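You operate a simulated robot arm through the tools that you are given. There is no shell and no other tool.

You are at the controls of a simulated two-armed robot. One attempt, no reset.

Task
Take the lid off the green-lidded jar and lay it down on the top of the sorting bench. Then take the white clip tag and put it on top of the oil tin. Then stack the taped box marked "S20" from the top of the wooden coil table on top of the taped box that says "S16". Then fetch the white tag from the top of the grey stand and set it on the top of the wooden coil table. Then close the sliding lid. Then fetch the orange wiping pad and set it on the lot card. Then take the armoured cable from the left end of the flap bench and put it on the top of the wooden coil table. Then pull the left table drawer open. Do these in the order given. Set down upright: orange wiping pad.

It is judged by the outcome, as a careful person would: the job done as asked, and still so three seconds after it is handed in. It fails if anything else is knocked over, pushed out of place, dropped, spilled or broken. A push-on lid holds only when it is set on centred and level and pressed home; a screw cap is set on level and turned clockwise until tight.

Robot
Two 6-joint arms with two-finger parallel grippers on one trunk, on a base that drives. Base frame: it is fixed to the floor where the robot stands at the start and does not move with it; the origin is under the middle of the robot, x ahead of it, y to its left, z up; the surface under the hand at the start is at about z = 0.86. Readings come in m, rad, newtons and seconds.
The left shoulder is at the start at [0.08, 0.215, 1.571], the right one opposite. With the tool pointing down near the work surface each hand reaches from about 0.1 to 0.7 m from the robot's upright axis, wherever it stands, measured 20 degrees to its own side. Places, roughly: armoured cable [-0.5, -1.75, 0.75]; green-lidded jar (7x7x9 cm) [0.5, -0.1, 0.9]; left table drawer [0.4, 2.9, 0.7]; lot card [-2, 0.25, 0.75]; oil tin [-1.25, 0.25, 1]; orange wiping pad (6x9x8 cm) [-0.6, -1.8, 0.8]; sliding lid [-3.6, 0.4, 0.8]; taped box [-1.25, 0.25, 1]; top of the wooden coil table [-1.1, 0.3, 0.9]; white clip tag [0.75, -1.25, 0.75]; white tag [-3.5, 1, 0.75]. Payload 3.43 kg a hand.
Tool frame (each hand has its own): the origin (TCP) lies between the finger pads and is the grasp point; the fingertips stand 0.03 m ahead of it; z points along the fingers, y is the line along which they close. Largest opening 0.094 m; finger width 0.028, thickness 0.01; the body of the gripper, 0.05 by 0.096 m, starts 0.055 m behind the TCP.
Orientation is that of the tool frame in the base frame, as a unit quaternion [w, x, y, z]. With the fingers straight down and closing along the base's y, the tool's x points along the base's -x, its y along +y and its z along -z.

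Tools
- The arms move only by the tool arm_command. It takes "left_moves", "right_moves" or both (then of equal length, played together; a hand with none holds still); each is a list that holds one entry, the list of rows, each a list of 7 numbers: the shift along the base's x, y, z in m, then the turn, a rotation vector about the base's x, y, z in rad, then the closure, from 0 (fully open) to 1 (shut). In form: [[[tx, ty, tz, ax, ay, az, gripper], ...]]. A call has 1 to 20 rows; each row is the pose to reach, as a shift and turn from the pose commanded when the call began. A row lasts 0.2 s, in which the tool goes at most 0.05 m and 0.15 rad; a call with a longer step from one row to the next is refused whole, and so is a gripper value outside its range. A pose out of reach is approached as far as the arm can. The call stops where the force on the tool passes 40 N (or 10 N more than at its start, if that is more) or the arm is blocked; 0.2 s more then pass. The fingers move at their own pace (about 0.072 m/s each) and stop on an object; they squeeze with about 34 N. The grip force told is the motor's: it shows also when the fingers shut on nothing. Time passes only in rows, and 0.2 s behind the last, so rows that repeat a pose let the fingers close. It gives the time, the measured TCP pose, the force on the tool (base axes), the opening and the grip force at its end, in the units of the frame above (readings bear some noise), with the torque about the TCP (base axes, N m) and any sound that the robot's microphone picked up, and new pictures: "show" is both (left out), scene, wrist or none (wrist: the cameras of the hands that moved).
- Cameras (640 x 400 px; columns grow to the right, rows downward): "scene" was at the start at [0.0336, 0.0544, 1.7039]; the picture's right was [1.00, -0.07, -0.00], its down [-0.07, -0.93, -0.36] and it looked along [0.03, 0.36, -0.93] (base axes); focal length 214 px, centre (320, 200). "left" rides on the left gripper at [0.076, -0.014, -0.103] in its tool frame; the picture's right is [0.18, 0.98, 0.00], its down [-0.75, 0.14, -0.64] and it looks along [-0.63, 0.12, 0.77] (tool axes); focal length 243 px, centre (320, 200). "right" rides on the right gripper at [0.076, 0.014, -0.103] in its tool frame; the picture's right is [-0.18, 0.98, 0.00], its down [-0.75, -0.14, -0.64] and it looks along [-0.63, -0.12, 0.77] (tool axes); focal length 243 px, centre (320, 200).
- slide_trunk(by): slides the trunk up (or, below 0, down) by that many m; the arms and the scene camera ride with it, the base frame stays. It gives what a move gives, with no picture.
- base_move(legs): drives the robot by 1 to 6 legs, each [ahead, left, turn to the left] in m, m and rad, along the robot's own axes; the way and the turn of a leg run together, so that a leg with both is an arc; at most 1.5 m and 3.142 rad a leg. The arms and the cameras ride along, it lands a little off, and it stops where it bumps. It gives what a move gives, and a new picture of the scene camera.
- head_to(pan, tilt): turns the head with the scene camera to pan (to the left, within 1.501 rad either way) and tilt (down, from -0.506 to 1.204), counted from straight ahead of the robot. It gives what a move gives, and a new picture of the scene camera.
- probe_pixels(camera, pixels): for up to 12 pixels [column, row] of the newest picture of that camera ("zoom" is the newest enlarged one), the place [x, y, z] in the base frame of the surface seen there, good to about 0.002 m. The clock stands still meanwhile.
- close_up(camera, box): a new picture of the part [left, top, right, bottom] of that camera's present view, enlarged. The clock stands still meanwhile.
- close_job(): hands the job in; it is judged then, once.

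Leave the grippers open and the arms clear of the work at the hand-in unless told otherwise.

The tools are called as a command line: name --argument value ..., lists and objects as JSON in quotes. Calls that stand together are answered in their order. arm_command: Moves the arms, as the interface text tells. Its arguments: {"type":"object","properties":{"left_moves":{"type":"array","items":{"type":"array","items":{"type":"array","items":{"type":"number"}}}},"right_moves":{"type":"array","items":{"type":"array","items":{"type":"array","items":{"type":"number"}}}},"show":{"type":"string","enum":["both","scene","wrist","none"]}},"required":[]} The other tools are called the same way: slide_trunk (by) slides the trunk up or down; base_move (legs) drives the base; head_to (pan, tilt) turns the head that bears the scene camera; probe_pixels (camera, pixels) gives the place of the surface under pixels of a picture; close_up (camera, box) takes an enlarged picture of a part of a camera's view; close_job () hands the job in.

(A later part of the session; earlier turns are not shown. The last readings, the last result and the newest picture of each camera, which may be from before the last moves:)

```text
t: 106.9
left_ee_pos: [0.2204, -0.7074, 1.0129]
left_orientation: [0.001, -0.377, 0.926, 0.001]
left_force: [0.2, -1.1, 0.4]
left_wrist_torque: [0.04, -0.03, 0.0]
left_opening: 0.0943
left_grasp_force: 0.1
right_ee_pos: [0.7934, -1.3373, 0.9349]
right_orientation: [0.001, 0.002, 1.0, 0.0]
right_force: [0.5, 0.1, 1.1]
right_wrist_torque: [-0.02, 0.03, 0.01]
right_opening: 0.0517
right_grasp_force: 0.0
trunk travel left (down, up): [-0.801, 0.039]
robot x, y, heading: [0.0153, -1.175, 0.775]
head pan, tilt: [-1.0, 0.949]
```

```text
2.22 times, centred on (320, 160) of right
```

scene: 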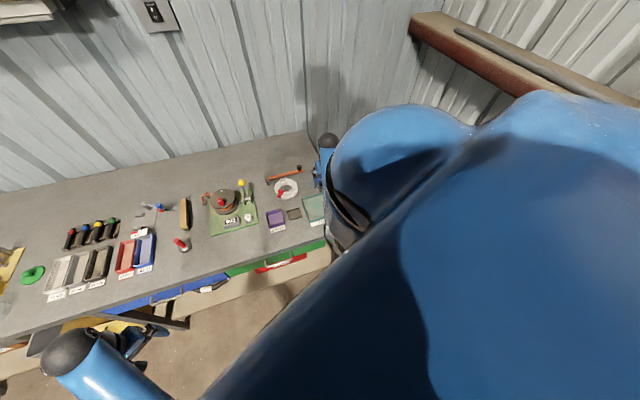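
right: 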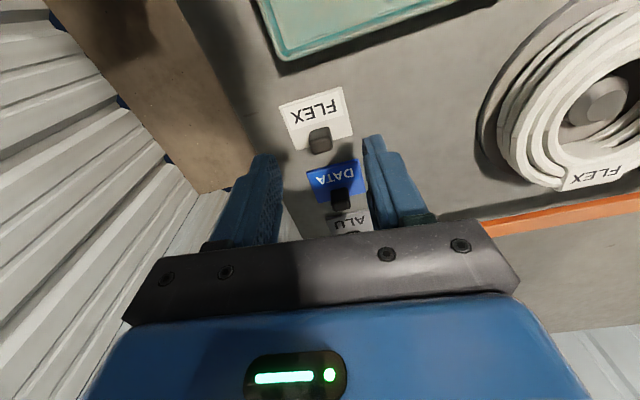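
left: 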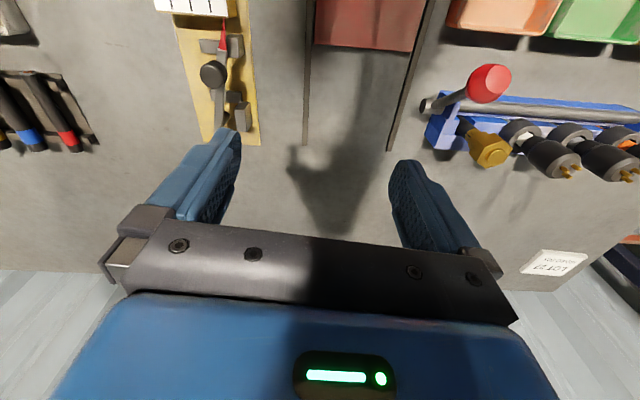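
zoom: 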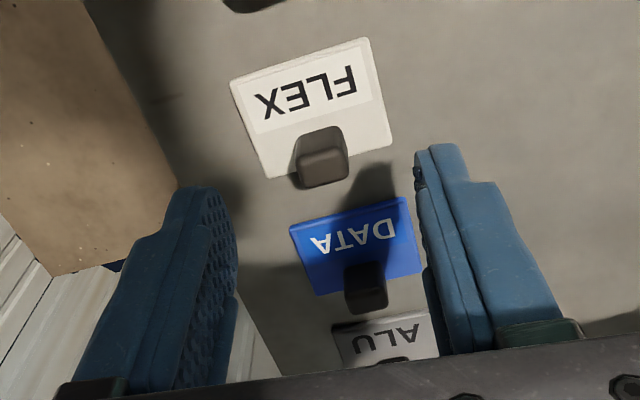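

Aligned. Lowering to z≈0.899 and closing on the clip.

arm_command --right_moves '[[[0.001, 0, -0.015, 0, 0, 0, 0.45], [0.001, 0, -0.03, 0, 0, 0, 0.45], [0.001, 0, -0.036, 0, 0, 0, 0.45], [0.001, 0, -0.036, 0, 0, 0, 0.8], [0.001, 0, -0.036, 0, 0, 0, 1], [0.001, 0, -0.036, 0, 0, 0, 1], [0.001, 0, -0.036, 0, 0, 0, 1]]]' --show "wrist"

close_up --camera "right" --box '[240, 70, 400, 250]'

```text
t: 108.5
left_ee_pos: [0.2201, -0.707, 1.0153]
left_orientation: [0.002, -0.377, 0.926, 0.0]
left_force: [0.4, 0.0, -0.1]
left_wrist_torque: [-0.02, 0.01, -0.03]
left_opening: 0.0941
left_grasp_force: 0.1
right_ee_pos: [0.7932, -1.3384, 0.898]
right_orientation: [0.001, 0.003, 1.0, -0.001]
right_force: [0.6, 0.5, 1.1]
right_wrist_torque: [-0.01, -0.06, -0.02]
right_opening: 0.0144
right_grasp_force: 34.2
trunk travel left (down, up): [-0.801, 0.039]
robot x, y, heading: [0.0199, -1.1762, 0.781]
head pan, tilt: [-1.0, 0.949]
```

right: 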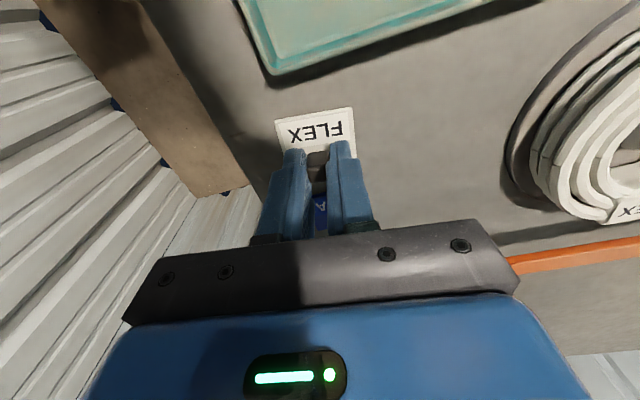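

```text
2.22 times, centred on (320, 160) of right
```

zoom: 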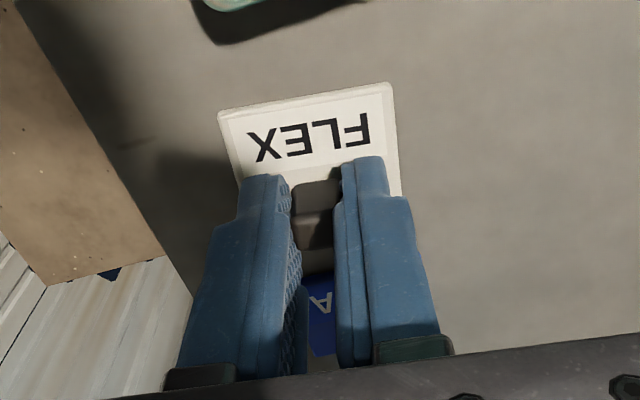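

The clip is gripped (0.0144). Lifting straight up 0.1 and checking.

arm_command --right_moves '[[[0, 0, 0.02, 0, 0, 0, 1], [0, 0, 0.05, 0, 0, 0, 1], [0, 0, 0.08, 0, 0, 0, 1], [0, 0, 0.11, 0, 0, 0, 1]]]' --show "both"

```text
t: 109.5
left_ee_pos: [0.2183, -0.7083, 1.0152]
left_orientation: [0.001, -0.377, 0.926, 0.001]
left_force: [-0.2, 0.0, 0.7]
left_wrist_torque: [-0.01, 0.02, 0.03]
left_opening: 0.094
left_grasp_force: 0.0
right_ee_pos: [0.7937, -1.3388, 1.0083]
right_orientation: [0.001, 0.003, 1.0, 0.0]
right_force: [-0.1, 0.4, -0.8]
right_wrist_torque: [-0.04, -0.03, 0.02]
right_opening: 0.0145
right_grasp_force: 34.3
trunk travel left (down, up): [-0.801, 0.039]
robot x, y, heading: [0.015, -1.1727, 0.774]
head pan, tilt: [-1.0, 0.949]
```

scene: 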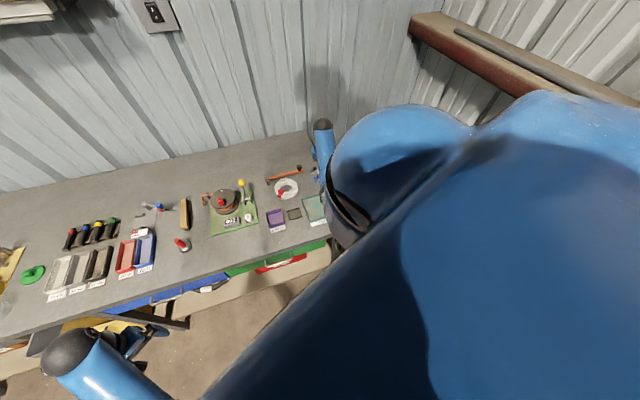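
right: 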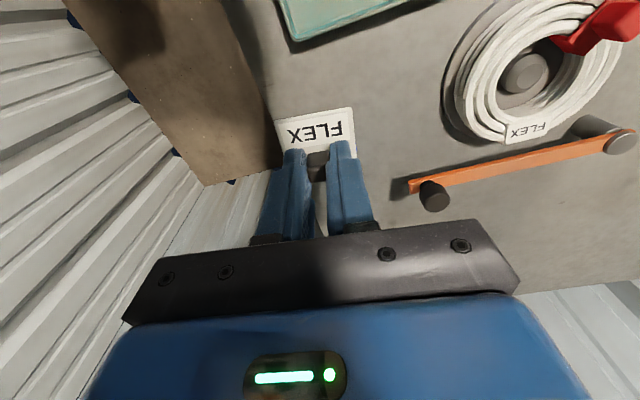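

The tag is held. Retracing the arm to its tucked pose (turning back +0.78).

arm_command --right_moves '[[[-0.04, 0, 0, 0, 0, 0, 1], [-0.08, 0.0, 0, 0, 0, 0, 1], [-0.12, 0.02, 0, 0, 0, 0.0, 1], [-0.15, 0.05, 0, 0, 0, 0.13, 1], [-0.18, 0.085, 0, 0, 0, 0.26, 1], [-0.205, 0.125, 0, 0, 0, 0.39, 1], [-0.225, 0.165, 0, 0, 0, 0.52, 1], [-0.245, 0.21, 0, 0, 0, 0.65, 1], [-0.255, 0.25, 0, 0, 0, 0.78, 1], [-0.265, 0.285, 0, 0, 0, 0.78, 1]]]' --show "both"

```text
t: 111.7
left_ee_pos: [0.2192, -0.7073, 1.0142]
left_orientation: [0.001, -0.376, 0.926, 0.0]
left_force: [0.8, -0.4, 0.1]
left_wrist_torque: [0.0, 0.0, 0.05]
left_opening: 0.0939
left_grasp_force: 0.0
right_ee_pos: [0.5277, -1.0516, 1.0063]
right_orientation: [0.001, -0.379, 0.925, -0.001]
right_force: [0.6, 0.2, 0.0]
right_wrist_torque: [-0.01, 0.05, 0.02]
right_opening: 0.0143
right_grasp_force: 34.1
trunk travel left (down, up): [-0.801, 0.039]
robot x, y, heading: [0.0163, -1.1767, 0.776]
head pan, tilt: [-1.0, 0.949]
```

scene: 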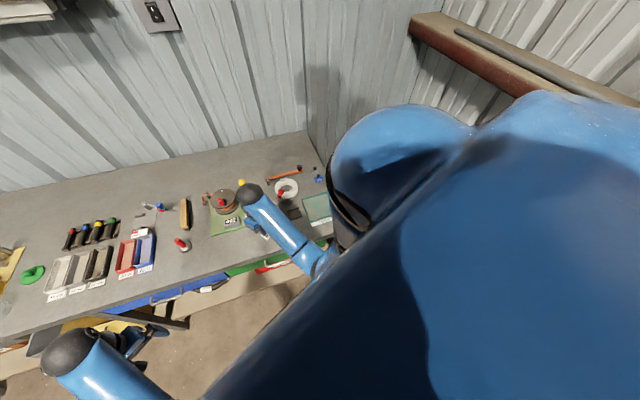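
right: 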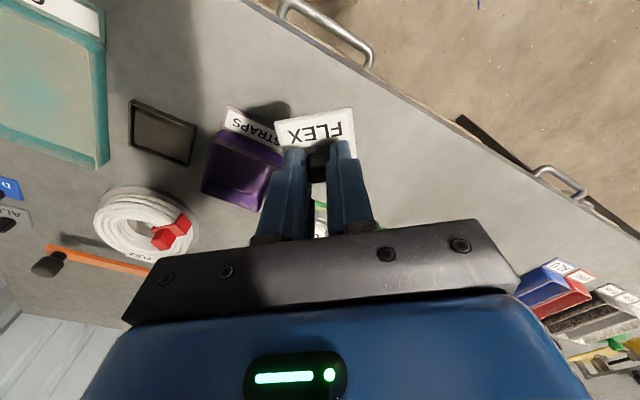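

Now I drive away from the bench, turn to face −x and go toward the coil table.

base_move --legs '[[-0.04, 0.32, 0], [0, 0, 2.365], [0, -0.92, 0]]'

head_to --pan 0.0 --tilt 0.8

```text
t: 124.0
left_ee_pos: [-0.7321, -0.2537, 1.0128]
left_orientation: [0.0, 1.0, 0.014, -0.002]
left_force: [-0.3, -0.3, 0.1]
left_wrist_torque: [0.07, 0.04, 0.0]
left_opening: 0.094
left_grasp_force: 0.0
right_ee_pos: [-0.7239, 0.209, 1.0077]
right_orientation: [-0.002, 1.0, 0.014, -0.001]
right_force: [0.2, -1.0, -0.7]
right_wrist_torque: [0.03, -0.02, 0.01]
right_opening: 0.0144
right_grasp_force: 34.8
trunk travel left (down, up): [-0.801, 0.039]
robot x, y, heading: [-0.2653, -0.0495, -3.115]
head pan, tilt: [-1.0, 0.949]
```

scene: 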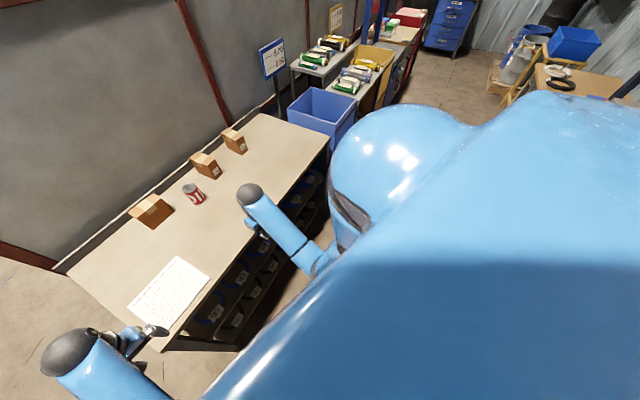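

```text
t: 125.3
left_ee_pos: [-0.733, -0.2529, 1.0141]
left_orientation: [0.0, 1.0, 0.014, -0.002]
left_force: [0.0, -0.4, -0.3]
left_wrist_torque: [0.02, -0.01, 0.0]
left_opening: 0.0941
left_grasp_force: 0.0
right_ee_pos: [-0.7248, 0.2099, 1.0078]
right_orientation: [-0.001, 1.0, 0.015, -0.001]
right_force: [0.5, -0.2, 0.0]
right_wrist_torque: [0.0, 0.0, 0.02]
right_opening: 0.0141
right_grasp_force: 34.2
trunk travel left (down, up): [-0.801, 0.039]
robot x, y, heading: [-0.2651, -0.0449, -3.115]
head pan, tilt: [0.0, 0.799]
```

scene: 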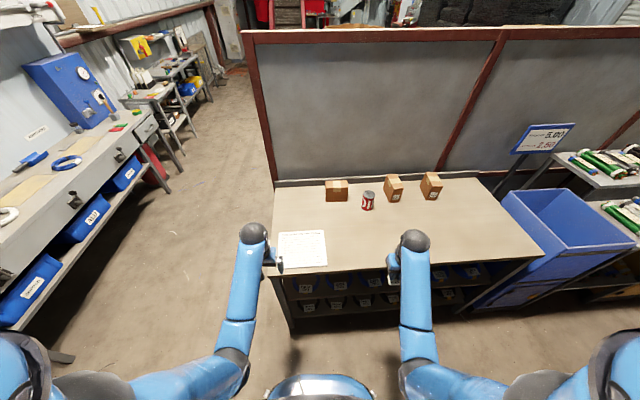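

Zooming on the tin at (368,200) and boxes, probing their positions.

close_up --camera "scene" --box '[310, 160, 470, 260]'

probe_pixels --camera "zoom" --pixels '[[231, 128], [231, 134], [208, 130], [255, 130], [231, 143], [231, 195], [103, 100], [325, 85], [335, 72], [320, 320], [476, 70], [60, 260]]'

```text
4.00 times, centred on (390, 210) of scene
```

zoom: 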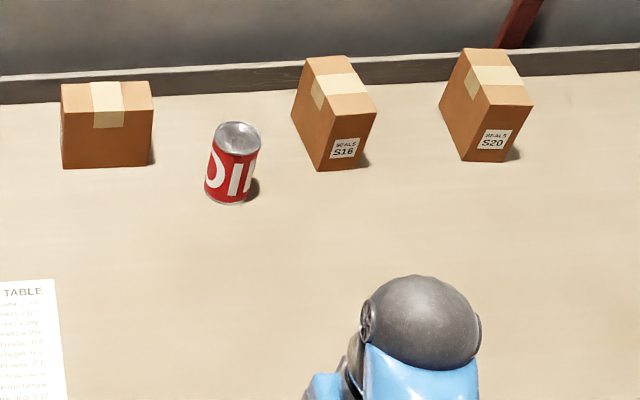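

```text
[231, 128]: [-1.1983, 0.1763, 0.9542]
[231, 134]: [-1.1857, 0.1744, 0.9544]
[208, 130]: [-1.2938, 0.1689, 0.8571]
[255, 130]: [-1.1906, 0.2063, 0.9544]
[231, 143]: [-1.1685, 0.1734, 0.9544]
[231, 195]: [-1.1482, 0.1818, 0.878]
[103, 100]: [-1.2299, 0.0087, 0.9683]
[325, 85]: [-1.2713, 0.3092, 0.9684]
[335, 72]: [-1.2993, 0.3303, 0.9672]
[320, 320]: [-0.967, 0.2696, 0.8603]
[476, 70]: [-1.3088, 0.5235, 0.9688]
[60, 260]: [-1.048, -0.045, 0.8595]
```

Probing the tin's top edges for its centre.

probe_pixels --camera "zoom" --pixels '[[219, 136], [257, 140], [236, 154], [239, 124], [238, 138], [232, 200], [206, 180], [252, 185]]'

```text
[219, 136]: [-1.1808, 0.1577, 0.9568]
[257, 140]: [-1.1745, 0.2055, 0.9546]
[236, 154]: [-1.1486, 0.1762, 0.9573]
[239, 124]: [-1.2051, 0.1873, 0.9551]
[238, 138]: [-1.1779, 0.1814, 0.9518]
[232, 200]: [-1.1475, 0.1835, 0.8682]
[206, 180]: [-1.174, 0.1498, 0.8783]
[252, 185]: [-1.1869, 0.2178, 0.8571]
```

Tin centre ≈ (−1.177,0.182), rim z≈0.957. Driving ahead 0.23 m to the table.

base_move --legs '[[0.23, 0, 0]]'

close_up --camera "scene" --box '[310, 160, 470, 260]'

```text
t: 127.0
left_ee_pos: [-0.9581, -0.2605, 1.0158]
left_orientation: [0.0, 1.0, 0.014, -0.003]
left_force: [0.0, 0.1, 0.0]
left_wrist_torque: [-0.01, 0.0, 0.03]
left_opening: 0.0941
left_grasp_force: 0.2
right_ee_pos: [-0.9504, 0.2023, 1.0093]
right_orientation: [-0.001, 1.0, 0.015, -0.003]
right_force: [0.7, -0.4, -0.3]
right_wrist_torque: [-0.02, 0.05, 0.03]
right_opening: 0.0142
right_grasp_force: 34.2
trunk travel left (down, up): [-0.801, 0.039]
robot x, y, heading: [-0.4952, -0.0523, -3.11]
head pan, tilt: [0.0, 0.799]
```

scene: 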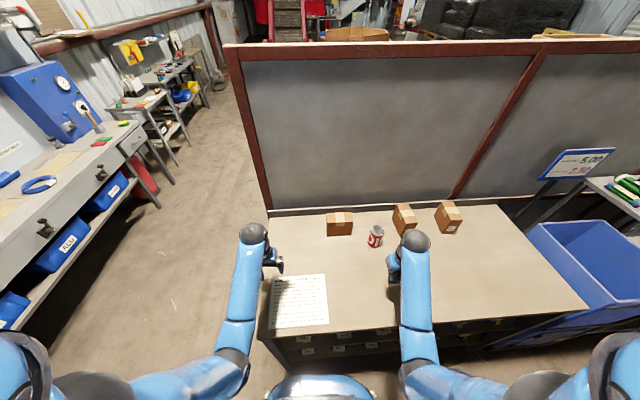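

```text
4.00 times, centred on (390, 210) of scene
```

zoom: 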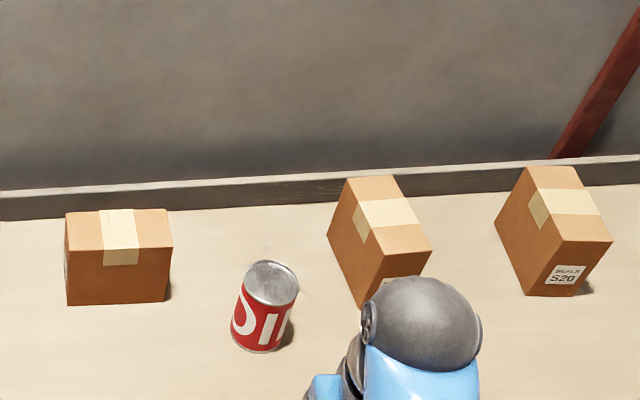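

probe_pixels --camera "zoom" --pixels '[[248, 278], [296, 287], [268, 303], [278, 263], [272, 283], [256, 350], [238, 325]]'

```text
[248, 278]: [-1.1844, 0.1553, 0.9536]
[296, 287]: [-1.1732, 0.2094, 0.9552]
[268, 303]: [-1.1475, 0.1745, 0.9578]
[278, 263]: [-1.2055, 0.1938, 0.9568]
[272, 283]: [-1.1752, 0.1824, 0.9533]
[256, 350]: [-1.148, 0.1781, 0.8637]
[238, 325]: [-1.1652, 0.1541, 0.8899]
```

Tin top centre (−1.177,0.183). I'll raise the hand while moving out over the tin (TCP to (−1.184,0.183,1.04)).

arm_command --right_moves '[[[-0.03, -0.003, 0.01, 0, 0, 0, 1], [-0.065, -0.006, 0.025, 0, 0, 0, 1], [-0.1, -0.009, 0.035, 0, 0, 0, 1], [-0.135, -0.012, 0.04, 0, 0, 0, 1], [-0.17, -0.015, 0.04, 0, 0, 0, 1], [-0.205, -0.018, 0.04, 0, 0, 0, 1], [-0.234, -0.019, 0.04, 0, 0, 0, 1], [-0.234, -0.019, 0.04, 0, 0, 0, 1]]]' --show "both"

close_up --camera "right" --box '[200, 50, 440, 250]'

```text
t: 128.8
left_ee_pos: [-0.9617, -0.2608, 1.0134]
left_orientation: [0.001, 1.0, 0.014, -0.001]
left_force: [-0.1, 0.8, -0.3]
left_wrist_torque: [0.0, -0.02, 0.01]
left_opening: 0.0943
left_grasp_force: 0.1
right_ee_pos: [-1.1883, 0.1835, 1.0454]
right_orientation: [-0.001, 1.0, 0.015, -0.001]
right_force: [0.8, 0.0, 0.5]
right_wrist_torque: [0.01, 0.01, 0.01]
right_opening: 0.0143
right_grasp_force: 34.1
trunk travel left (down, up): [-0.801, 0.039]
robot x, y, heading: [-0.4936, -0.0538, -3.111]
head pan, tilt: [0.0, 0.799]
```

scene: 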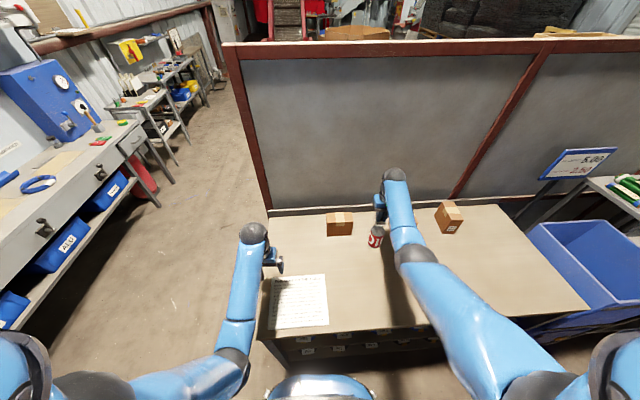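
right: 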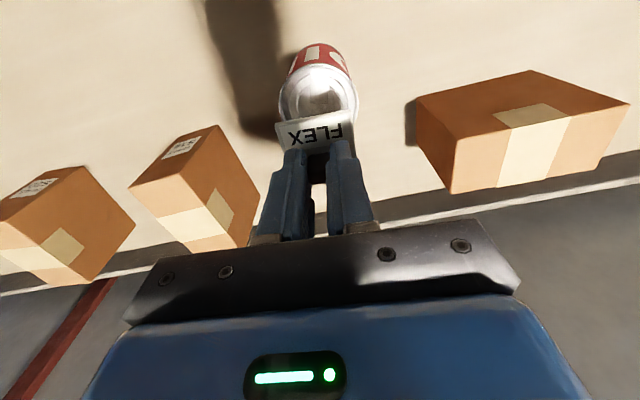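

```text
2.00 times, centred on (320, 150) of right
```

zoom: 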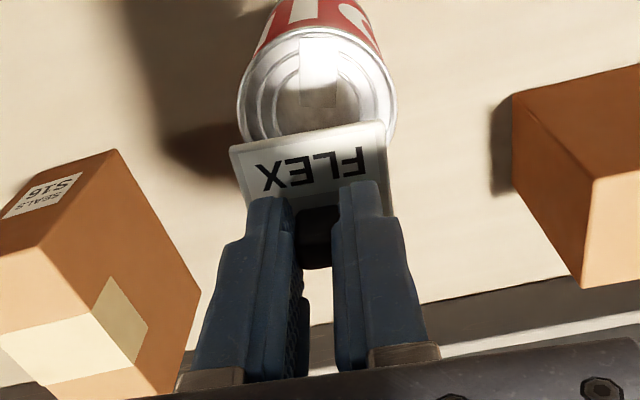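

Well aligned over the tin. Lowering: first to z≈1.003, then in fine steps till contact.

arm_command --right_moves '[[[0.002, 0, -0.015, 0, 0, 0, 1], [0.004, 0, -0.03, 0, 0, 0, 1], [0.004, 0, -0.04, 0, 0, 0, 1], [0.004, 0, -0.043, 0, 0, 0, 1], [0.004, 0, -0.045, 0, 0, 0, 1], [0.004, 0, -0.045, 0, 0, 0, 1]]]' --show "wrist"

close_up --camera "right" --box '[200, 50, 440, 250]'

```text
t: 130.2
left_ee_pos: [-0.9605, -0.2602, 1.0134]
left_orientation: [0.0, 1.0, 0.014, -0.001]
left_force: [-0.6, -0.1, -0.2]
left_wrist_torque: [0.01, -0.02, 0.01]
left_opening: 0.094
left_grasp_force: 0.1
right_ee_pos: [-1.1827, 0.1825, 1.0034]
right_orientation: [-0.001, 1.0, 0.015, -0.001]
right_force: [1.0, -0.1, -0.5]
right_wrist_torque: [-0.02, 0.01, 0.01]
right_opening: 0.0144
right_grasp_force: 33.7
trunk travel left (down, up): [-0.801, 0.039]
robot x, y, heading: [-0.4921, -0.0565, -3.113]
head pan, tilt: [0.0, 0.799]
```

right: 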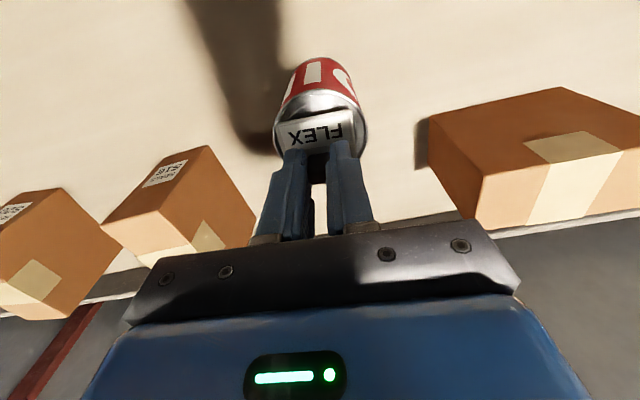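

```text
2.00 times, centred on (320, 150) of right
```

zoom: 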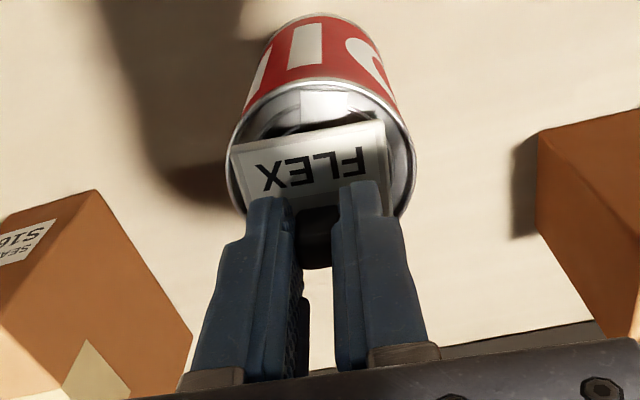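

Close; shifting +4 mm in x and lowering till contact.

arm_command --right_moves '[[[0.003, 0.001, -0.002, 0, 0, 0, 1], [0.004, 0.001, -0.004, 0, 0, 0, 1], [0.004, 0.001, -0.006, 0, 0, 0, 1], [0.004, 0.001, -0.006, 0, 0, 0, 1]]]' --show "none"

```text
t: 131.2
left_ee_pos: [-0.9613, -0.2598, 1.0138]
left_orientation: [0.0, 1.0, 0.014, -0.002]
left_force: [-0.3, 0.1, 0.7]
left_wrist_torque: [0.02, 0.05, 0.01]
left_opening: 0.094
left_grasp_force: 0.1
right_ee_pos: [-1.1803, 0.1852, 0.9976]
right_orientation: [-0.001, 1.0, 0.015, -0.003]
right_force: [-2.9, -0.3, 8.9]
right_wrist_torque: [-0.01, 0.11, 0.01]
right_opening: 0.0141
right_grasp_force: 33.8
trunk travel left (down, up): [-0.801, 0.039]
robot x, y, heading: [-0.4979, -0.0546, -3.111]
head pan, tilt: [0.0, 0.799]
```

Contact (8.9 N). Easing 1 mm up, then opening a little and lifting away.

arm_command --right_moves '[[[0, 0, 0.001, 0, 0, 0, 1], [0, 0, 0.001, 0, 0, 0, 0.8], [0, 0, 0.001, 0, 0, 0, 0.6], [0, 0, 0.001, 0, 0, 0, 0.5], [0, 0, 0.02, 0, 0, 0, 0.5], [0, 0, 0.05, 0, 0, 0, 0.5]]]' --show "both"

close_up --camera "right" --box '[200, 50, 440, 250]'

```text
t: 132.6
left_ee_pos: [-0.9607, -0.2603, 1.0152]
left_orientation: [0.0, 1.0, 0.013, -0.002]
left_force: [-0.1, 0.9, -1.2]
left_wrist_torque: [0.06, 0.02, 0.02]
left_opening: 0.0941
left_grasp_force: 0.1
right_ee_pos: [-1.1809, 0.1841, 1.0476]
right_orientation: [-0.002, 1.0, 0.015, 0.0]
right_force: [-0.1, 0.2, -0.7]
right_wrist_torque: [0.0, 0.01, 0.01]
right_opening: 0.0471
right_grasp_force: 0.0
trunk travel left (down, up): [-0.801, 0.039]
robot x, y, heading: [-0.4949, -0.0515, -3.111]
head pan, tilt: [0.0, 0.799]
```

scene: 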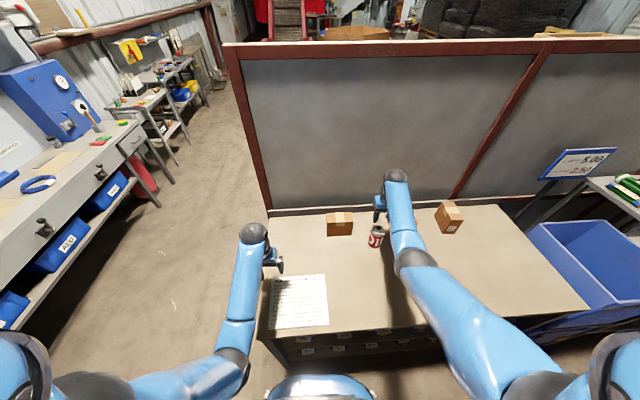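
right: 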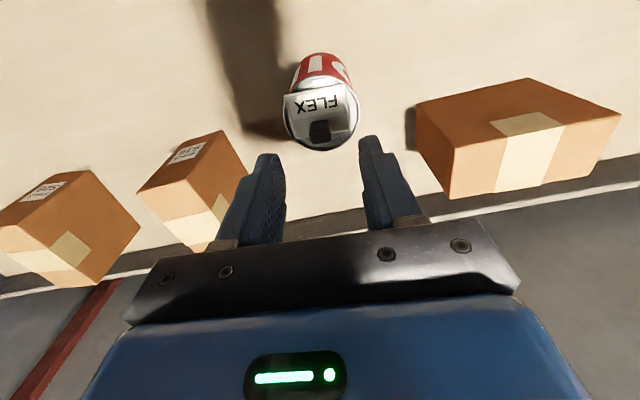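

```text
2.00 times, centred on (320, 150) of right
```

zoom: 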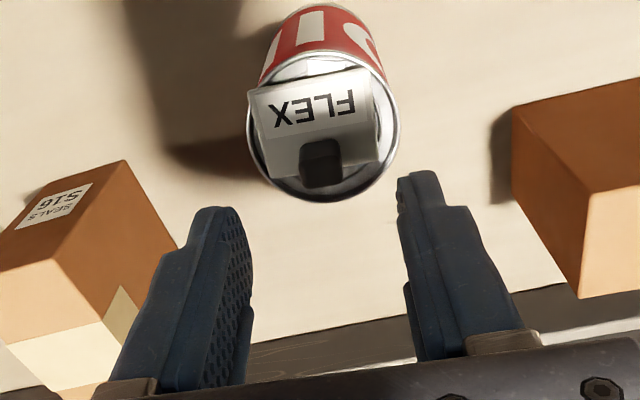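

The tag sits on the tin. Retract the right hand up/back toward the robot, then look at the boxes.

arm_command --right_moves '[[[0.03, 0.005, 0.005, 0, 0, 0, 0.3], [0.07, 0.01, 0.005, 0, 0, 0, 0], [0.11, 0.015, 0.0, 0, 0, 0, 0], [0.15, 0.02, -0.01, 0, 0, 0, 0], [0.19, 0.02, -0.02, 0, 0, 0, 0], [0.23, 0.02, -0.035, 0, 0, 0, 0]]]' --show "none"

base_move --legs '[[-0.15, 0, 0.0], [0, -0.3, 0.0]]'

close_up --camera "scene" --box '[240, 160, 400, 260]'

```text
t: 134.0
left_ee_pos: [-0.9601, -0.2593, 1.0137]
left_orientation: [0.0, 1.0, 0.014, -0.001]
left_force: [0.1, 0.8, -0.9]
left_wrist_torque: [-0.03, 0.05, -0.02]
left_opening: 0.0943
left_grasp_force: 0.0
right_ee_pos: [-0.9486, 0.2049, 1.0094]
right_orientation: [0.0, 1.0, 0.015, -0.003]
right_force: [0.6, 0.6, 0.2]
right_wrist_torque: [-0.02, -0.01, 0.03]
right_opening: 0.0939
right_grasp_force: 0.1
right hand out of reach, approached as far as the arm can: row 5
trunk travel left (down, up): [-0.801, 0.039]
robot x, y, heading: [-0.4953, -0.0535, -3.109]
head pan, tilt: [0.0, 0.799]
```

```text
t: 137.0
left_ee_pos: [-0.8219, 0.0423, 1.0127]
left_orientation: [0.0, 1.0, 0.013, -0.002]
left_force: [1.5, 0.5, -0.7]
left_wrist_torque: [0.04, -0.01, 0.0]
left_opening: 0.094
left_grasp_force: 0.0
right_ee_pos: [-0.8095, 0.5081, 1.0102]
right_orientation: [-0.001, 1.0, 0.015, -0.001]
right_force: [-0.4, -0.3, 0.1]
right_wrist_torque: [0.03, 0.0, 0.0]
right_opening: 0.094
right_grasp_force: 0.0
trunk travel left (down, up): [-0.801, 0.039]
robot x, y, heading: [-0.3549, 0.2487, -3.113]
head pan, tilt: [0.0, 0.799]
```

scene: 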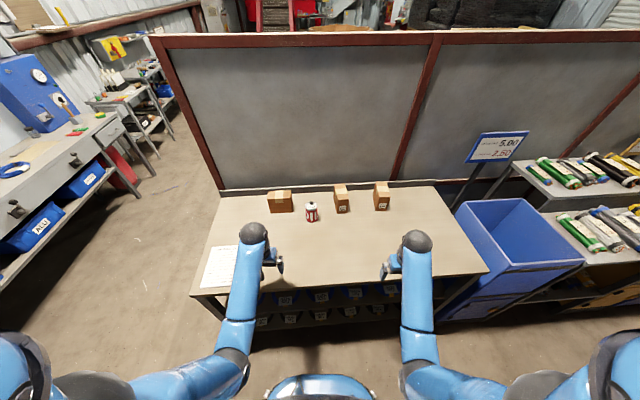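

```text
4.00 times, centred on (320, 210) of scene
```

zoom: 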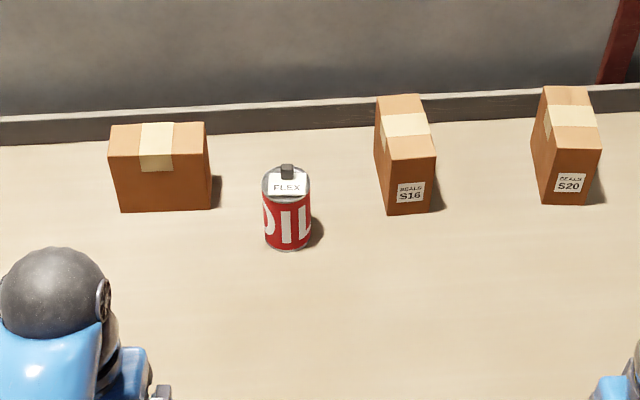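

Probing the top corners of S16 and S20.

probe_pixels --camera "zoom" --pixels '[[380, 99], [421, 97], [434, 154], [389, 157], [545, 91], [586, 89], [599, 147], [555, 150], [410, 205], [572, 200], [405, 128], [572, 115]]'

```text
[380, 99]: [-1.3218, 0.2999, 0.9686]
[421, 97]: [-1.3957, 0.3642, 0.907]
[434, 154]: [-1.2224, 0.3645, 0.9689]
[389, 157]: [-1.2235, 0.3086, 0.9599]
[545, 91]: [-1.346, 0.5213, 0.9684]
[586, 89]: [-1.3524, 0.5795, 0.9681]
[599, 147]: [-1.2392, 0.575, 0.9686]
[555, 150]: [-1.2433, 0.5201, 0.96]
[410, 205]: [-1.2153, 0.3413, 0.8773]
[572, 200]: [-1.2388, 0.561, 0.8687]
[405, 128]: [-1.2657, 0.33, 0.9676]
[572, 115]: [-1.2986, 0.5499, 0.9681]
```

S20: centre ≈(−1.296,0.549), 0.06 wide in y, top 0.9685. S16: centre ≈(−1.275,0.332), yaw about +0.09. I'll turn the base left 0.6 rad and shift so the right shoulder comes near both.

base_move --legs '[[0, 0, 0.6], [0.075, -0.178, 0]]'

head_to --pan -0.8 --tilt 0.9

```text
t: 140.2
left_ee_pos: [-0.7881, -0.0832, 1.0132]
left_orientation: [-0.001, 0.952, 0.306, -0.003]
left_force: [0.2, 0.0, 0.7]
left_wrist_torque: [0.0, 0.04, 0.02]
left_opening: 0.094
left_grasp_force: 0.1
right_ee_pos: [-1.0401, 0.3096, 1.011]
right_orientation: [-0.002, 0.952, 0.307, -0.003]
right_force: [-0.2, -0.6, -0.4]
right_wrist_torque: [0.06, 0.02, 0.02]
right_opening: 0.0938
right_grasp_force: 0.0
trunk travel left (down, up): [-0.801, 0.039]
robot x, y, heading: [-0.52, 0.3501, -2.516]
head pan, tilt: [0.0, 0.799]
```

scene: 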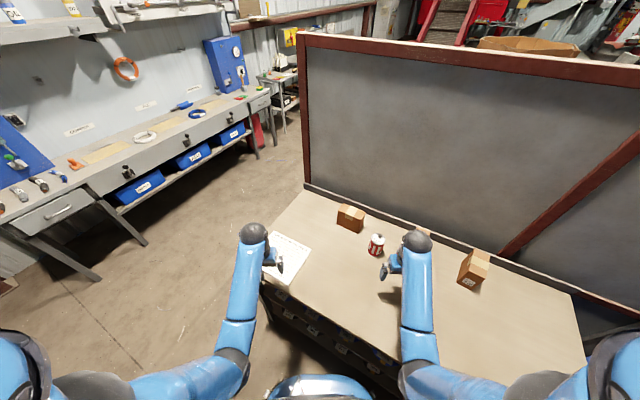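

```text
t: 141.3
left_ee_pos: [-0.7915, -0.0814, 1.0134]
left_orientation: [0.0, 0.952, 0.305, -0.001]
left_force: [0.2, -0.7, 0.7]
left_wrist_torque: [-0.04, 0.0, 0.04]
left_opening: 0.0941
left_grasp_force: 0.1
right_ee_pos: [-1.0433, 0.311, 1.0095]
right_orientation: [-0.001, 0.952, 0.307, -0.002]
right_force: [-0.9, -0.3, 0.1]
right_wrist_torque: [-0.03, -0.04, 0.02]
right_opening: 0.0941
right_grasp_force: 0.0
trunk travel left (down, up): [-0.801, 0.039]
robot x, y, heading: [-0.5136, 0.3509, -2.52]
head pan, tilt: [-0.799, 0.901]
```

scene: 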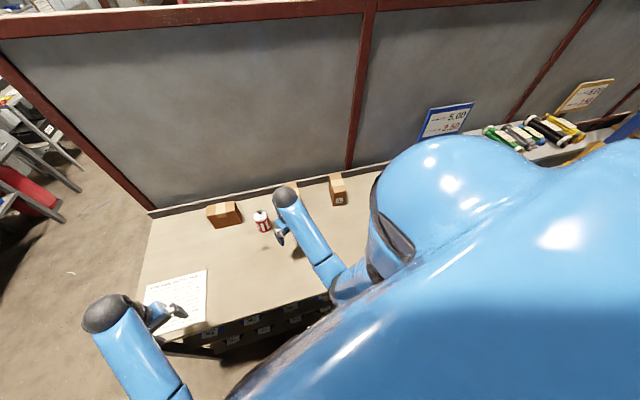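

I'll move the right hand above S20: sideways first with a −0.62 rad turn, then out over it with tips above the box top.

arm_command --right_moves '[[[-0.02, 0.04, 0, 0, 0, -0.12, 0], [-0.04, 0.085, 0.003, 0, 0, -0.24, 0], [-0.06, 0.13, 0.01, 0, 0, -0.36, 0], [-0.08, 0.17, 0.02, 0, 0, -0.48, 0], [-0.1, 0.205, 0.025, 0, 0, -0.6, 0], [-0.13, 0.235, 0.03, 0, 0, -0.624, 0], [-0.17, 0.238, 0.035, 0, 0, -0.624, 0], [-0.2, 0.238, 0.035, 0, 0, -0.624, 0]]]' --show "both"

```text
t: 143.1
left_ee_pos: [-0.7914, -0.0821, 1.0141]
left_orientation: [0.001, 0.952, 0.305, 0.0]
left_force: [0.1, -0.1, -0.7]
left_wrist_torque: [0.0, 0.01, -0.01]
left_opening: 0.0938
left_grasp_force: 0.0
right_ee_pos: [-1.244, 0.5496, 1.0434]
right_orientation: [-0.001, 1.0, 0.0, -0.001]
right_force: [-0.6, 0.2, -0.3]
right_wrist_torque: [0.0, -0.02, 0.02]
right_opening: 0.094
right_grasp_force: 0.0
right hand out of reach, approached as far as the arm can: row 3, 4, 5
trunk travel left (down, up): [-0.801, 0.039]
robot x, y, heading: [-0.521, 0.3537, -2.521]
head pan, tilt: [-0.799, 0.901]
```

scene: 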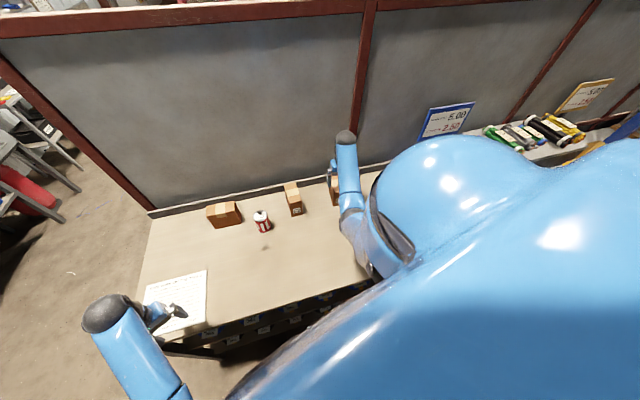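
right: 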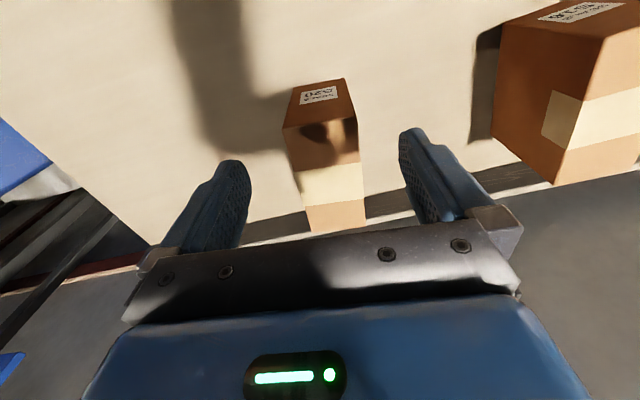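

The box lies between the fingers. Probing S20's and S16's top corners with the wrist camera.

probe_pixels --camera "right" --pixels '[[288, 131], [356, 120], [308, 220], [362, 215], [325, 150], [545, 180], [636, 42], [500, 135], [585, 110]]'

```text
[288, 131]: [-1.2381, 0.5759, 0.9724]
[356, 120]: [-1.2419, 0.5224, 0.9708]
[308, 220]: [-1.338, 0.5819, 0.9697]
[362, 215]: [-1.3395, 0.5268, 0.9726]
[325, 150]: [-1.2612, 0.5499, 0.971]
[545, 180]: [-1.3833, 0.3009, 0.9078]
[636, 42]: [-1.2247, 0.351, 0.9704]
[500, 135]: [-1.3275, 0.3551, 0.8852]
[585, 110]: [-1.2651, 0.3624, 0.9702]
```

S20 has a slight yaw (−0.04). I centre over it (−1.294,0.5515), lower to z≈0.94, then close.

arm_command --right_moves '[[[-0.03, 0.002, 0, 0, 0, -0.04, 0], [-0.05, 0.002, 0, 0, 0, -0.04, 0], [-0.05, 0.002, -0.03, 0, 0, -0.04, 0], [-0.05, 0.002, -0.06, 0, 0, -0.04, 0], [-0.05, 0.002, -0.085, 0, 0, -0.04, 0], [-0.05, 0.002, -0.103, 0, 0, -0.04, 0], [-0.05, 0.002, -0.103, 0, 0, -0.04, 0]]]' --show "wrist"

```text
t: 144.7
left_ee_pos: [-0.7914, -0.0833, 1.0138]
left_orientation: [0.001, 0.952, 0.306, -0.001]
left_force: [0.0, 0.8, 0.5]
left_wrist_torque: [0.03, 0.01, 0.01]
left_opening: 0.0939
left_grasp_force: 0.1
right_ee_pos: [-1.2943, 0.5529, 0.944]
right_orientation: [-0.001, 1.0, -0.02, -0.003]
right_force: [-1.1, 0.1, 1.4]
right_wrist_torque: [0.01, -0.01, 0.0]
right_opening: 0.094
right_grasp_force: 0.1
trunk travel left (down, up): [-0.801, 0.039]
robot x, y, heading: [-0.5193, 0.3488, -2.524]
head pan, tilt: [-0.799, 0.901]
```

right: 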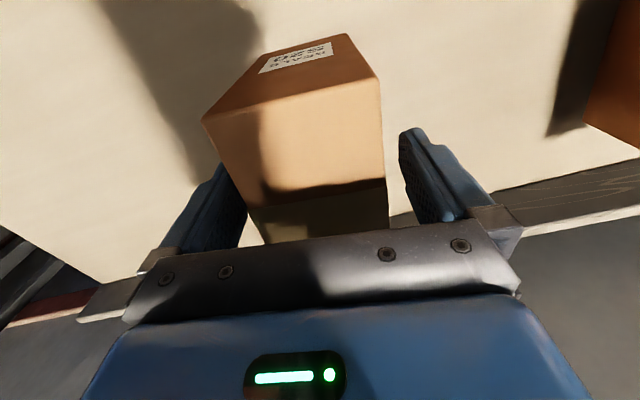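

Fingers straddle the box. Closing.

arm_command --right_moves '[[[0, 0, 0, 0, 0, 0, 0.2], [0, 0, 0, 0, 0, 0, 0.4], [0, 0, 0, 0, 0, 0, 0.6], [0, 0, 0, 0, 0, 0, 0.8], [0, 0, 0, 0, 0, 0, 0.8]]]' --show "wrist"

```text
t: 145.9
left_ee_pos: [-0.7917, -0.0823, 1.015]
left_orientation: [0.0, 0.952, 0.306, -0.001]
left_force: [-0.3, 0.1, 0.0]
left_wrist_torque: [0.05, -0.01, 0.0]
left_opening: 0.0939
left_grasp_force: 0.1
right_ee_pos: [-1.2939, 0.5518, 0.9435]
right_orientation: [-0.001, 1.0, -0.021, -0.002]
right_force: [-1.4, -0.7, -0.1]
right_wrist_torque: [0.03, 0.02, 0.02]
right_opening: 0.0627
right_grasp_force: 34.2
trunk travel left (down, up): [-0.801, 0.039]
robot x, y, heading: [-0.517, 0.3508, -2.512]
head pan, tilt: [-0.799, 0.901]
```

right: 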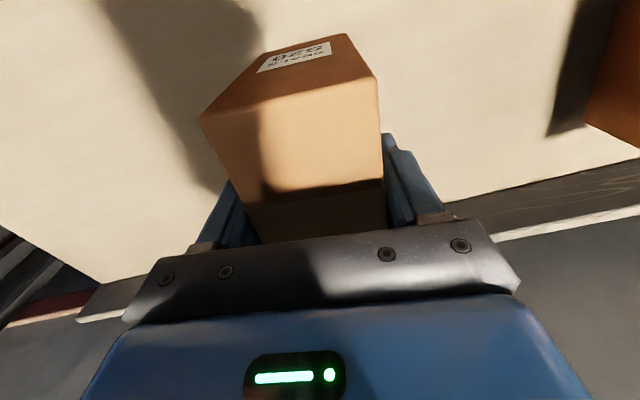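

Gripped (0.0627). Lifting to z≈1.085.

arm_command --right_moves '[[[0, 0, 0.02, 0, 0, 0, 0.9], [0, 0, 0.05, 0, 0, 0, 0.9], [0, 0, 0.08, 0, 0, 0, 0.9], [0, 0, 0.11, 0, 0, 0, 0.9], [0, 0, 0.142, 0, 0, 0, 0.9], [0, 0, 0.142, 0, 0, 0, 0.9]]]' --show "both"

close_up --camera "scene" --box '[190, 120, 390, 260]'

```text
t: 147.3
left_ee_pos: [-0.7922, -0.0813, 1.0145]
left_orientation: [0.001, 0.952, 0.306, -0.001]
left_force: [0.3, 0.3, 0.7]
left_wrist_torque: [0.0, 0.0, 0.04]
left_opening: 0.094
left_grasp_force: 0.1
right_ee_pos: [-1.2923, 0.5512, 1.0825]
right_orientation: [0.0, 1.0, -0.02, -0.002]
right_force: [0.4, 0.3, -3.2]
right_wrist_torque: [-0.02, -0.01, -0.02]
right_opening: 0.0625
right_grasp_force: 33.9
trunk travel left (down, up): [-0.801, 0.039]
robot x, y, heading: [-0.5182, 0.3471, -2.519]
head pan, tilt: [-0.799, 0.901]
```

scene: 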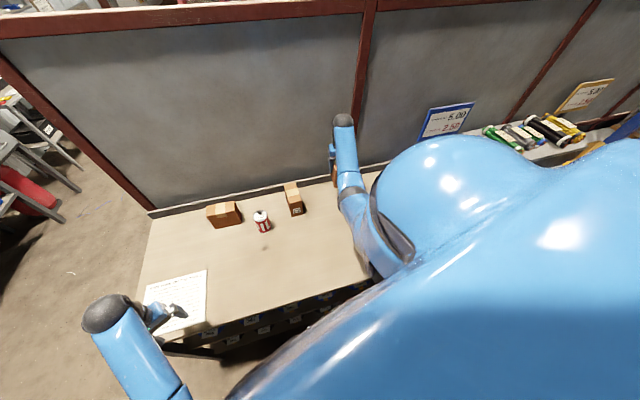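
right: 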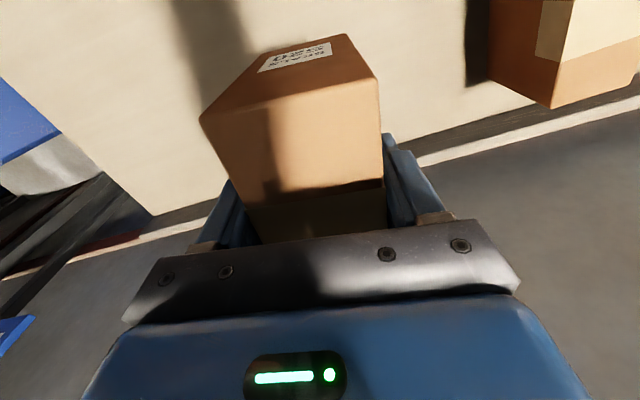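

```text
2.86 times, centred on (290, 190) of scene
```

zoom: 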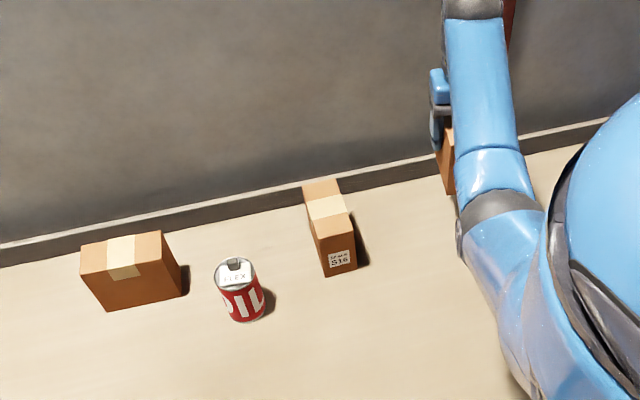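

Probing S16's top corners with a larger zoom.

close_up --camera "scene" --box '[270, 170, 326, 226]'

```text
7.14 times, centred on (298, 198) of scene
```

zoom: 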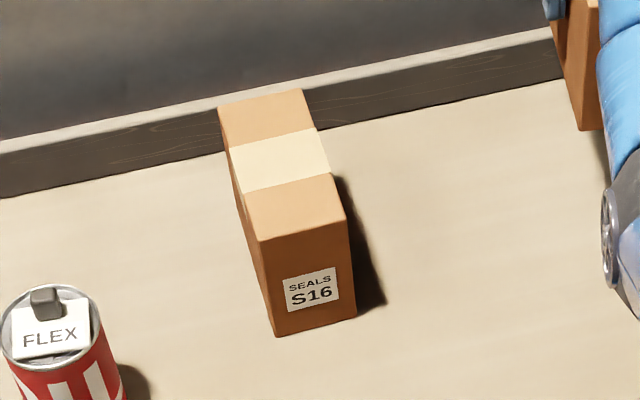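

probe_pixels --camera "zoom" --pixels '[[222, 112], [299, 92], [342, 217], [262, 237], [226, 120], [256, 225], [337, 207], [303, 100], [283, 165]]'

```text
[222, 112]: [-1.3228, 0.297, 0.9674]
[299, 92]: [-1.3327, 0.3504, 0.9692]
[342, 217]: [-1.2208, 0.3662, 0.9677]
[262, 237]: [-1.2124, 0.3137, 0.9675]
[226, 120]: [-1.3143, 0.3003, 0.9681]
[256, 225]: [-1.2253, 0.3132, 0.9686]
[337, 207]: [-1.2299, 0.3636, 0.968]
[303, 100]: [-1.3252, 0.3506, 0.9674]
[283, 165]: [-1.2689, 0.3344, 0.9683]
```

S16 centre (−1.272,0.332), yaw ≈ +0.148. I carry S20 over with a +0.19 rad turn to match it.

arm_command --right_moves '[[[0.004, -0.04, 0.0, 0, 0, 0.04, 0.9], [0.009, -0.085, 0.0, 0, 0, 0.08, 0.9], [0.014, -0.13, 0.0, 0, 0, 0.12, 0.9], [0.018, -0.175, 0.0, 0, 0, 0.16, 0.9], [0.0225, -0.219, 0.0, 0, 0, 0.19, 0.9], [0.0225, -0.219, 0.0, 0, 0, 0.19, 0.9]]]' --show "both"

close_up --camera "scene" --box '[240, 120, 360, 226]'

```text
t: 148.7
left_ee_pos: [-0.7903, -0.082, 1.0131]
left_orientation: [0.001, 0.952, 0.306, 0.0]
left_force: [-0.1, -0.2, 0.5]
left_wrist_torque: [-0.02, -0.02, 0.02]
left_opening: 0.0939
left_grasp_force: 0.0
right_ee_pos: [-1.2719, 0.3323, 1.0831]
right_orientation: [-0.002, 0.997, 0.074, -0.001]
right_force: [-0.8, 0.7, -2.5]
right_wrist_torque: [0.02, 0.0, 0.0]
right_opening: 0.0624
right_grasp_force: 33.8
trunk travel left (down, up): [-0.801, 0.039]
robot x, y, heading: [-0.5159, 0.3473, -2.516]
head pan, tilt: [-0.799, 0.901]
```

scene: 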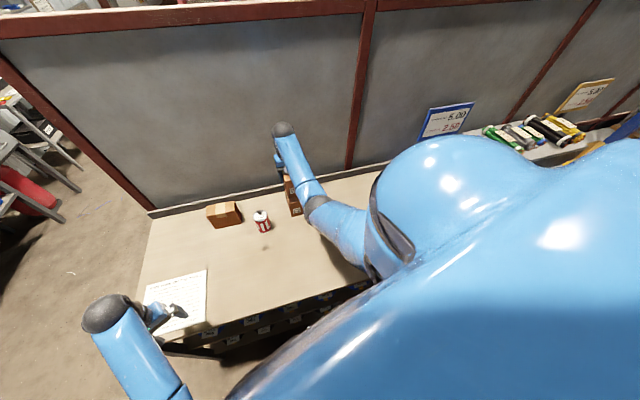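
right: 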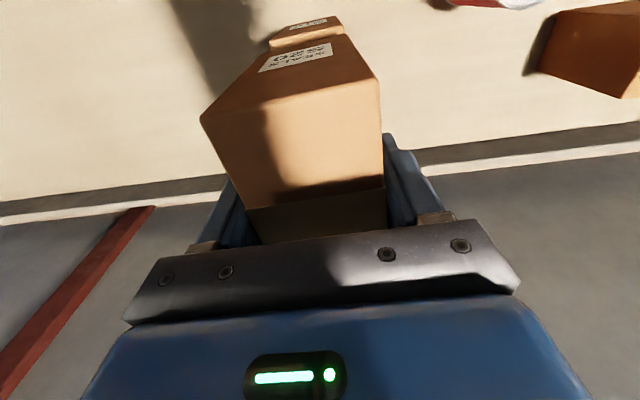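

```text
3.77 times, centred on (300, 173) of scene
```

zoom: 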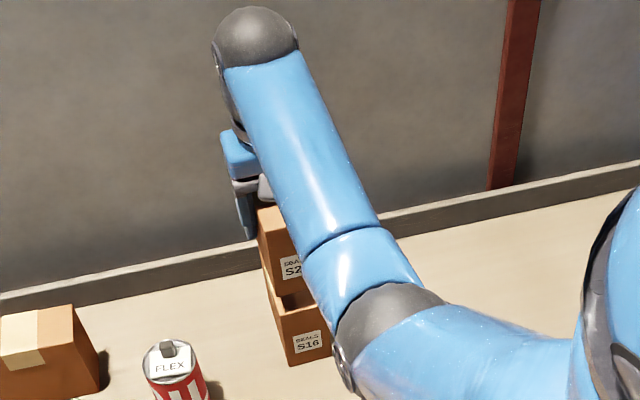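

Aligned. Lowering S20 to contact.

arm_command --right_moves '[[[0.002, 0, -0.012, 0, 0, 0, 0.9], [0.002, 0, -0.02, 0, 0, 0, 0.9], [0.002, 0, -0.024, 0, 0, 0, 0.9], [0.002, 0, -0.027, 0, 0, 0, 0.9], [0.002, 0, -0.027, 0, 0, 0, 0.9]]]' --show "wrist"

```text
t: 149.9
left_ee_pos: [-0.7915, -0.0819, 1.013]
left_orientation: [0.001, 0.952, 0.306, -0.001]
left_force: [-0.2, -0.6, 0.6]
left_wrist_torque: [-0.01, 0.01, 0.03]
left_opening: 0.0939
left_grasp_force: 0.0
right_ee_pos: [-1.2678, 0.3312, 1.0564]
right_orientation: [-0.001, 0.997, 0.074, -0.002]
right_force: [-0.1, -0.5, -2.5]
right_wrist_torque: [0.0, -0.01, 0.01]
right_opening: 0.0621
right_grasp_force: 33.7
trunk travel left (down, up): [-0.801, 0.039]
robot x, y, heading: [-0.5197, 0.3478, -2.517]
head pan, tilt: [-0.799, 0.901]
```

right: 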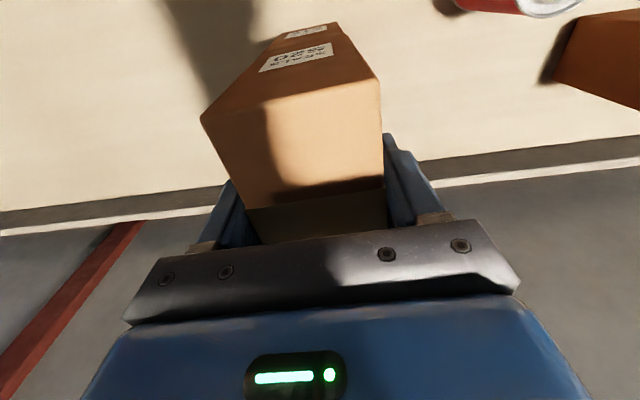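

Not yet in contact (−2.5 N is the box's weight). A few mm more.

arm_command --right_moves '[[[-0.002, 0.001, -0.001, 0, 0, 0, 0.9], [-0.002, 0.001, -0.002, 0, 0, 0, 0.9], [-0.002, 0.001, -0.0035, 0, 0, 0, 0.9], [-0.002, 0.001, -0.0035, 0, 0, 0, 0.9]]]' --show "none"

```text
t: 150.9
left_ee_pos: [-0.791, -0.0819, 1.0136]
left_orientation: [0.0, 0.952, 0.307, -0.001]
left_force: [0.3, 0.3, -0.2]
left_wrist_torque: [0.0, 0.02, 0.0]
left_opening: 0.0939
left_grasp_force: 0.0
right_ee_pos: [-1.2713, 0.3323, 1.0522]
right_orientation: [-0.001, 0.997, 0.074, -0.001]
right_force: [0.6, -0.6, -0.4]
right_wrist_torque: [-0.02, -0.17, 0.06]
right_opening: 0.0625
right_grasp_force: 33.5
trunk travel left (down, up): [-0.801, 0.039]
robot x, y, heading: [-0.5184, 0.3481, -2.519]
head pan, tilt: [-0.799, 0.901]
```

Nearly resting. One more millimetre and then open slowly.

arm_command --right_moves '[[[0, 0, -0.001, 0, 0, 0, 0.9], [0, 0, -0.0015, 0, 0, 0, 0.9], [0, 0, -0.0015, 0, 0, 0, 0.9]]]' --show "none"

```text
t: 151.7
left_ee_pos: [-0.7901, -0.0823, 1.0139]
left_orientation: [0.001, 0.952, 0.306, -0.001]
left_force: [0.2, -0.4, 0.0]
left_wrist_torque: [0.03, -0.01, 0.01]
left_opening: 0.0942
left_grasp_force: 0.0
right_ee_pos: [-1.2707, 0.333, 1.053]
right_orientation: [0.0, 0.997, 0.074, -0.004]
right_force: [-1.6, -1.0, 9.6]
right_wrist_torque: [0.0, -0.47, 0.03]
right_opening: 0.0622
right_grasp_force: 34.1
trunk travel left (down, up): [-0.801, 0.039]
robot x, y, heading: [-0.5195, 0.3496, -2.521]
head pan, tilt: [-0.799, 0.901]
```

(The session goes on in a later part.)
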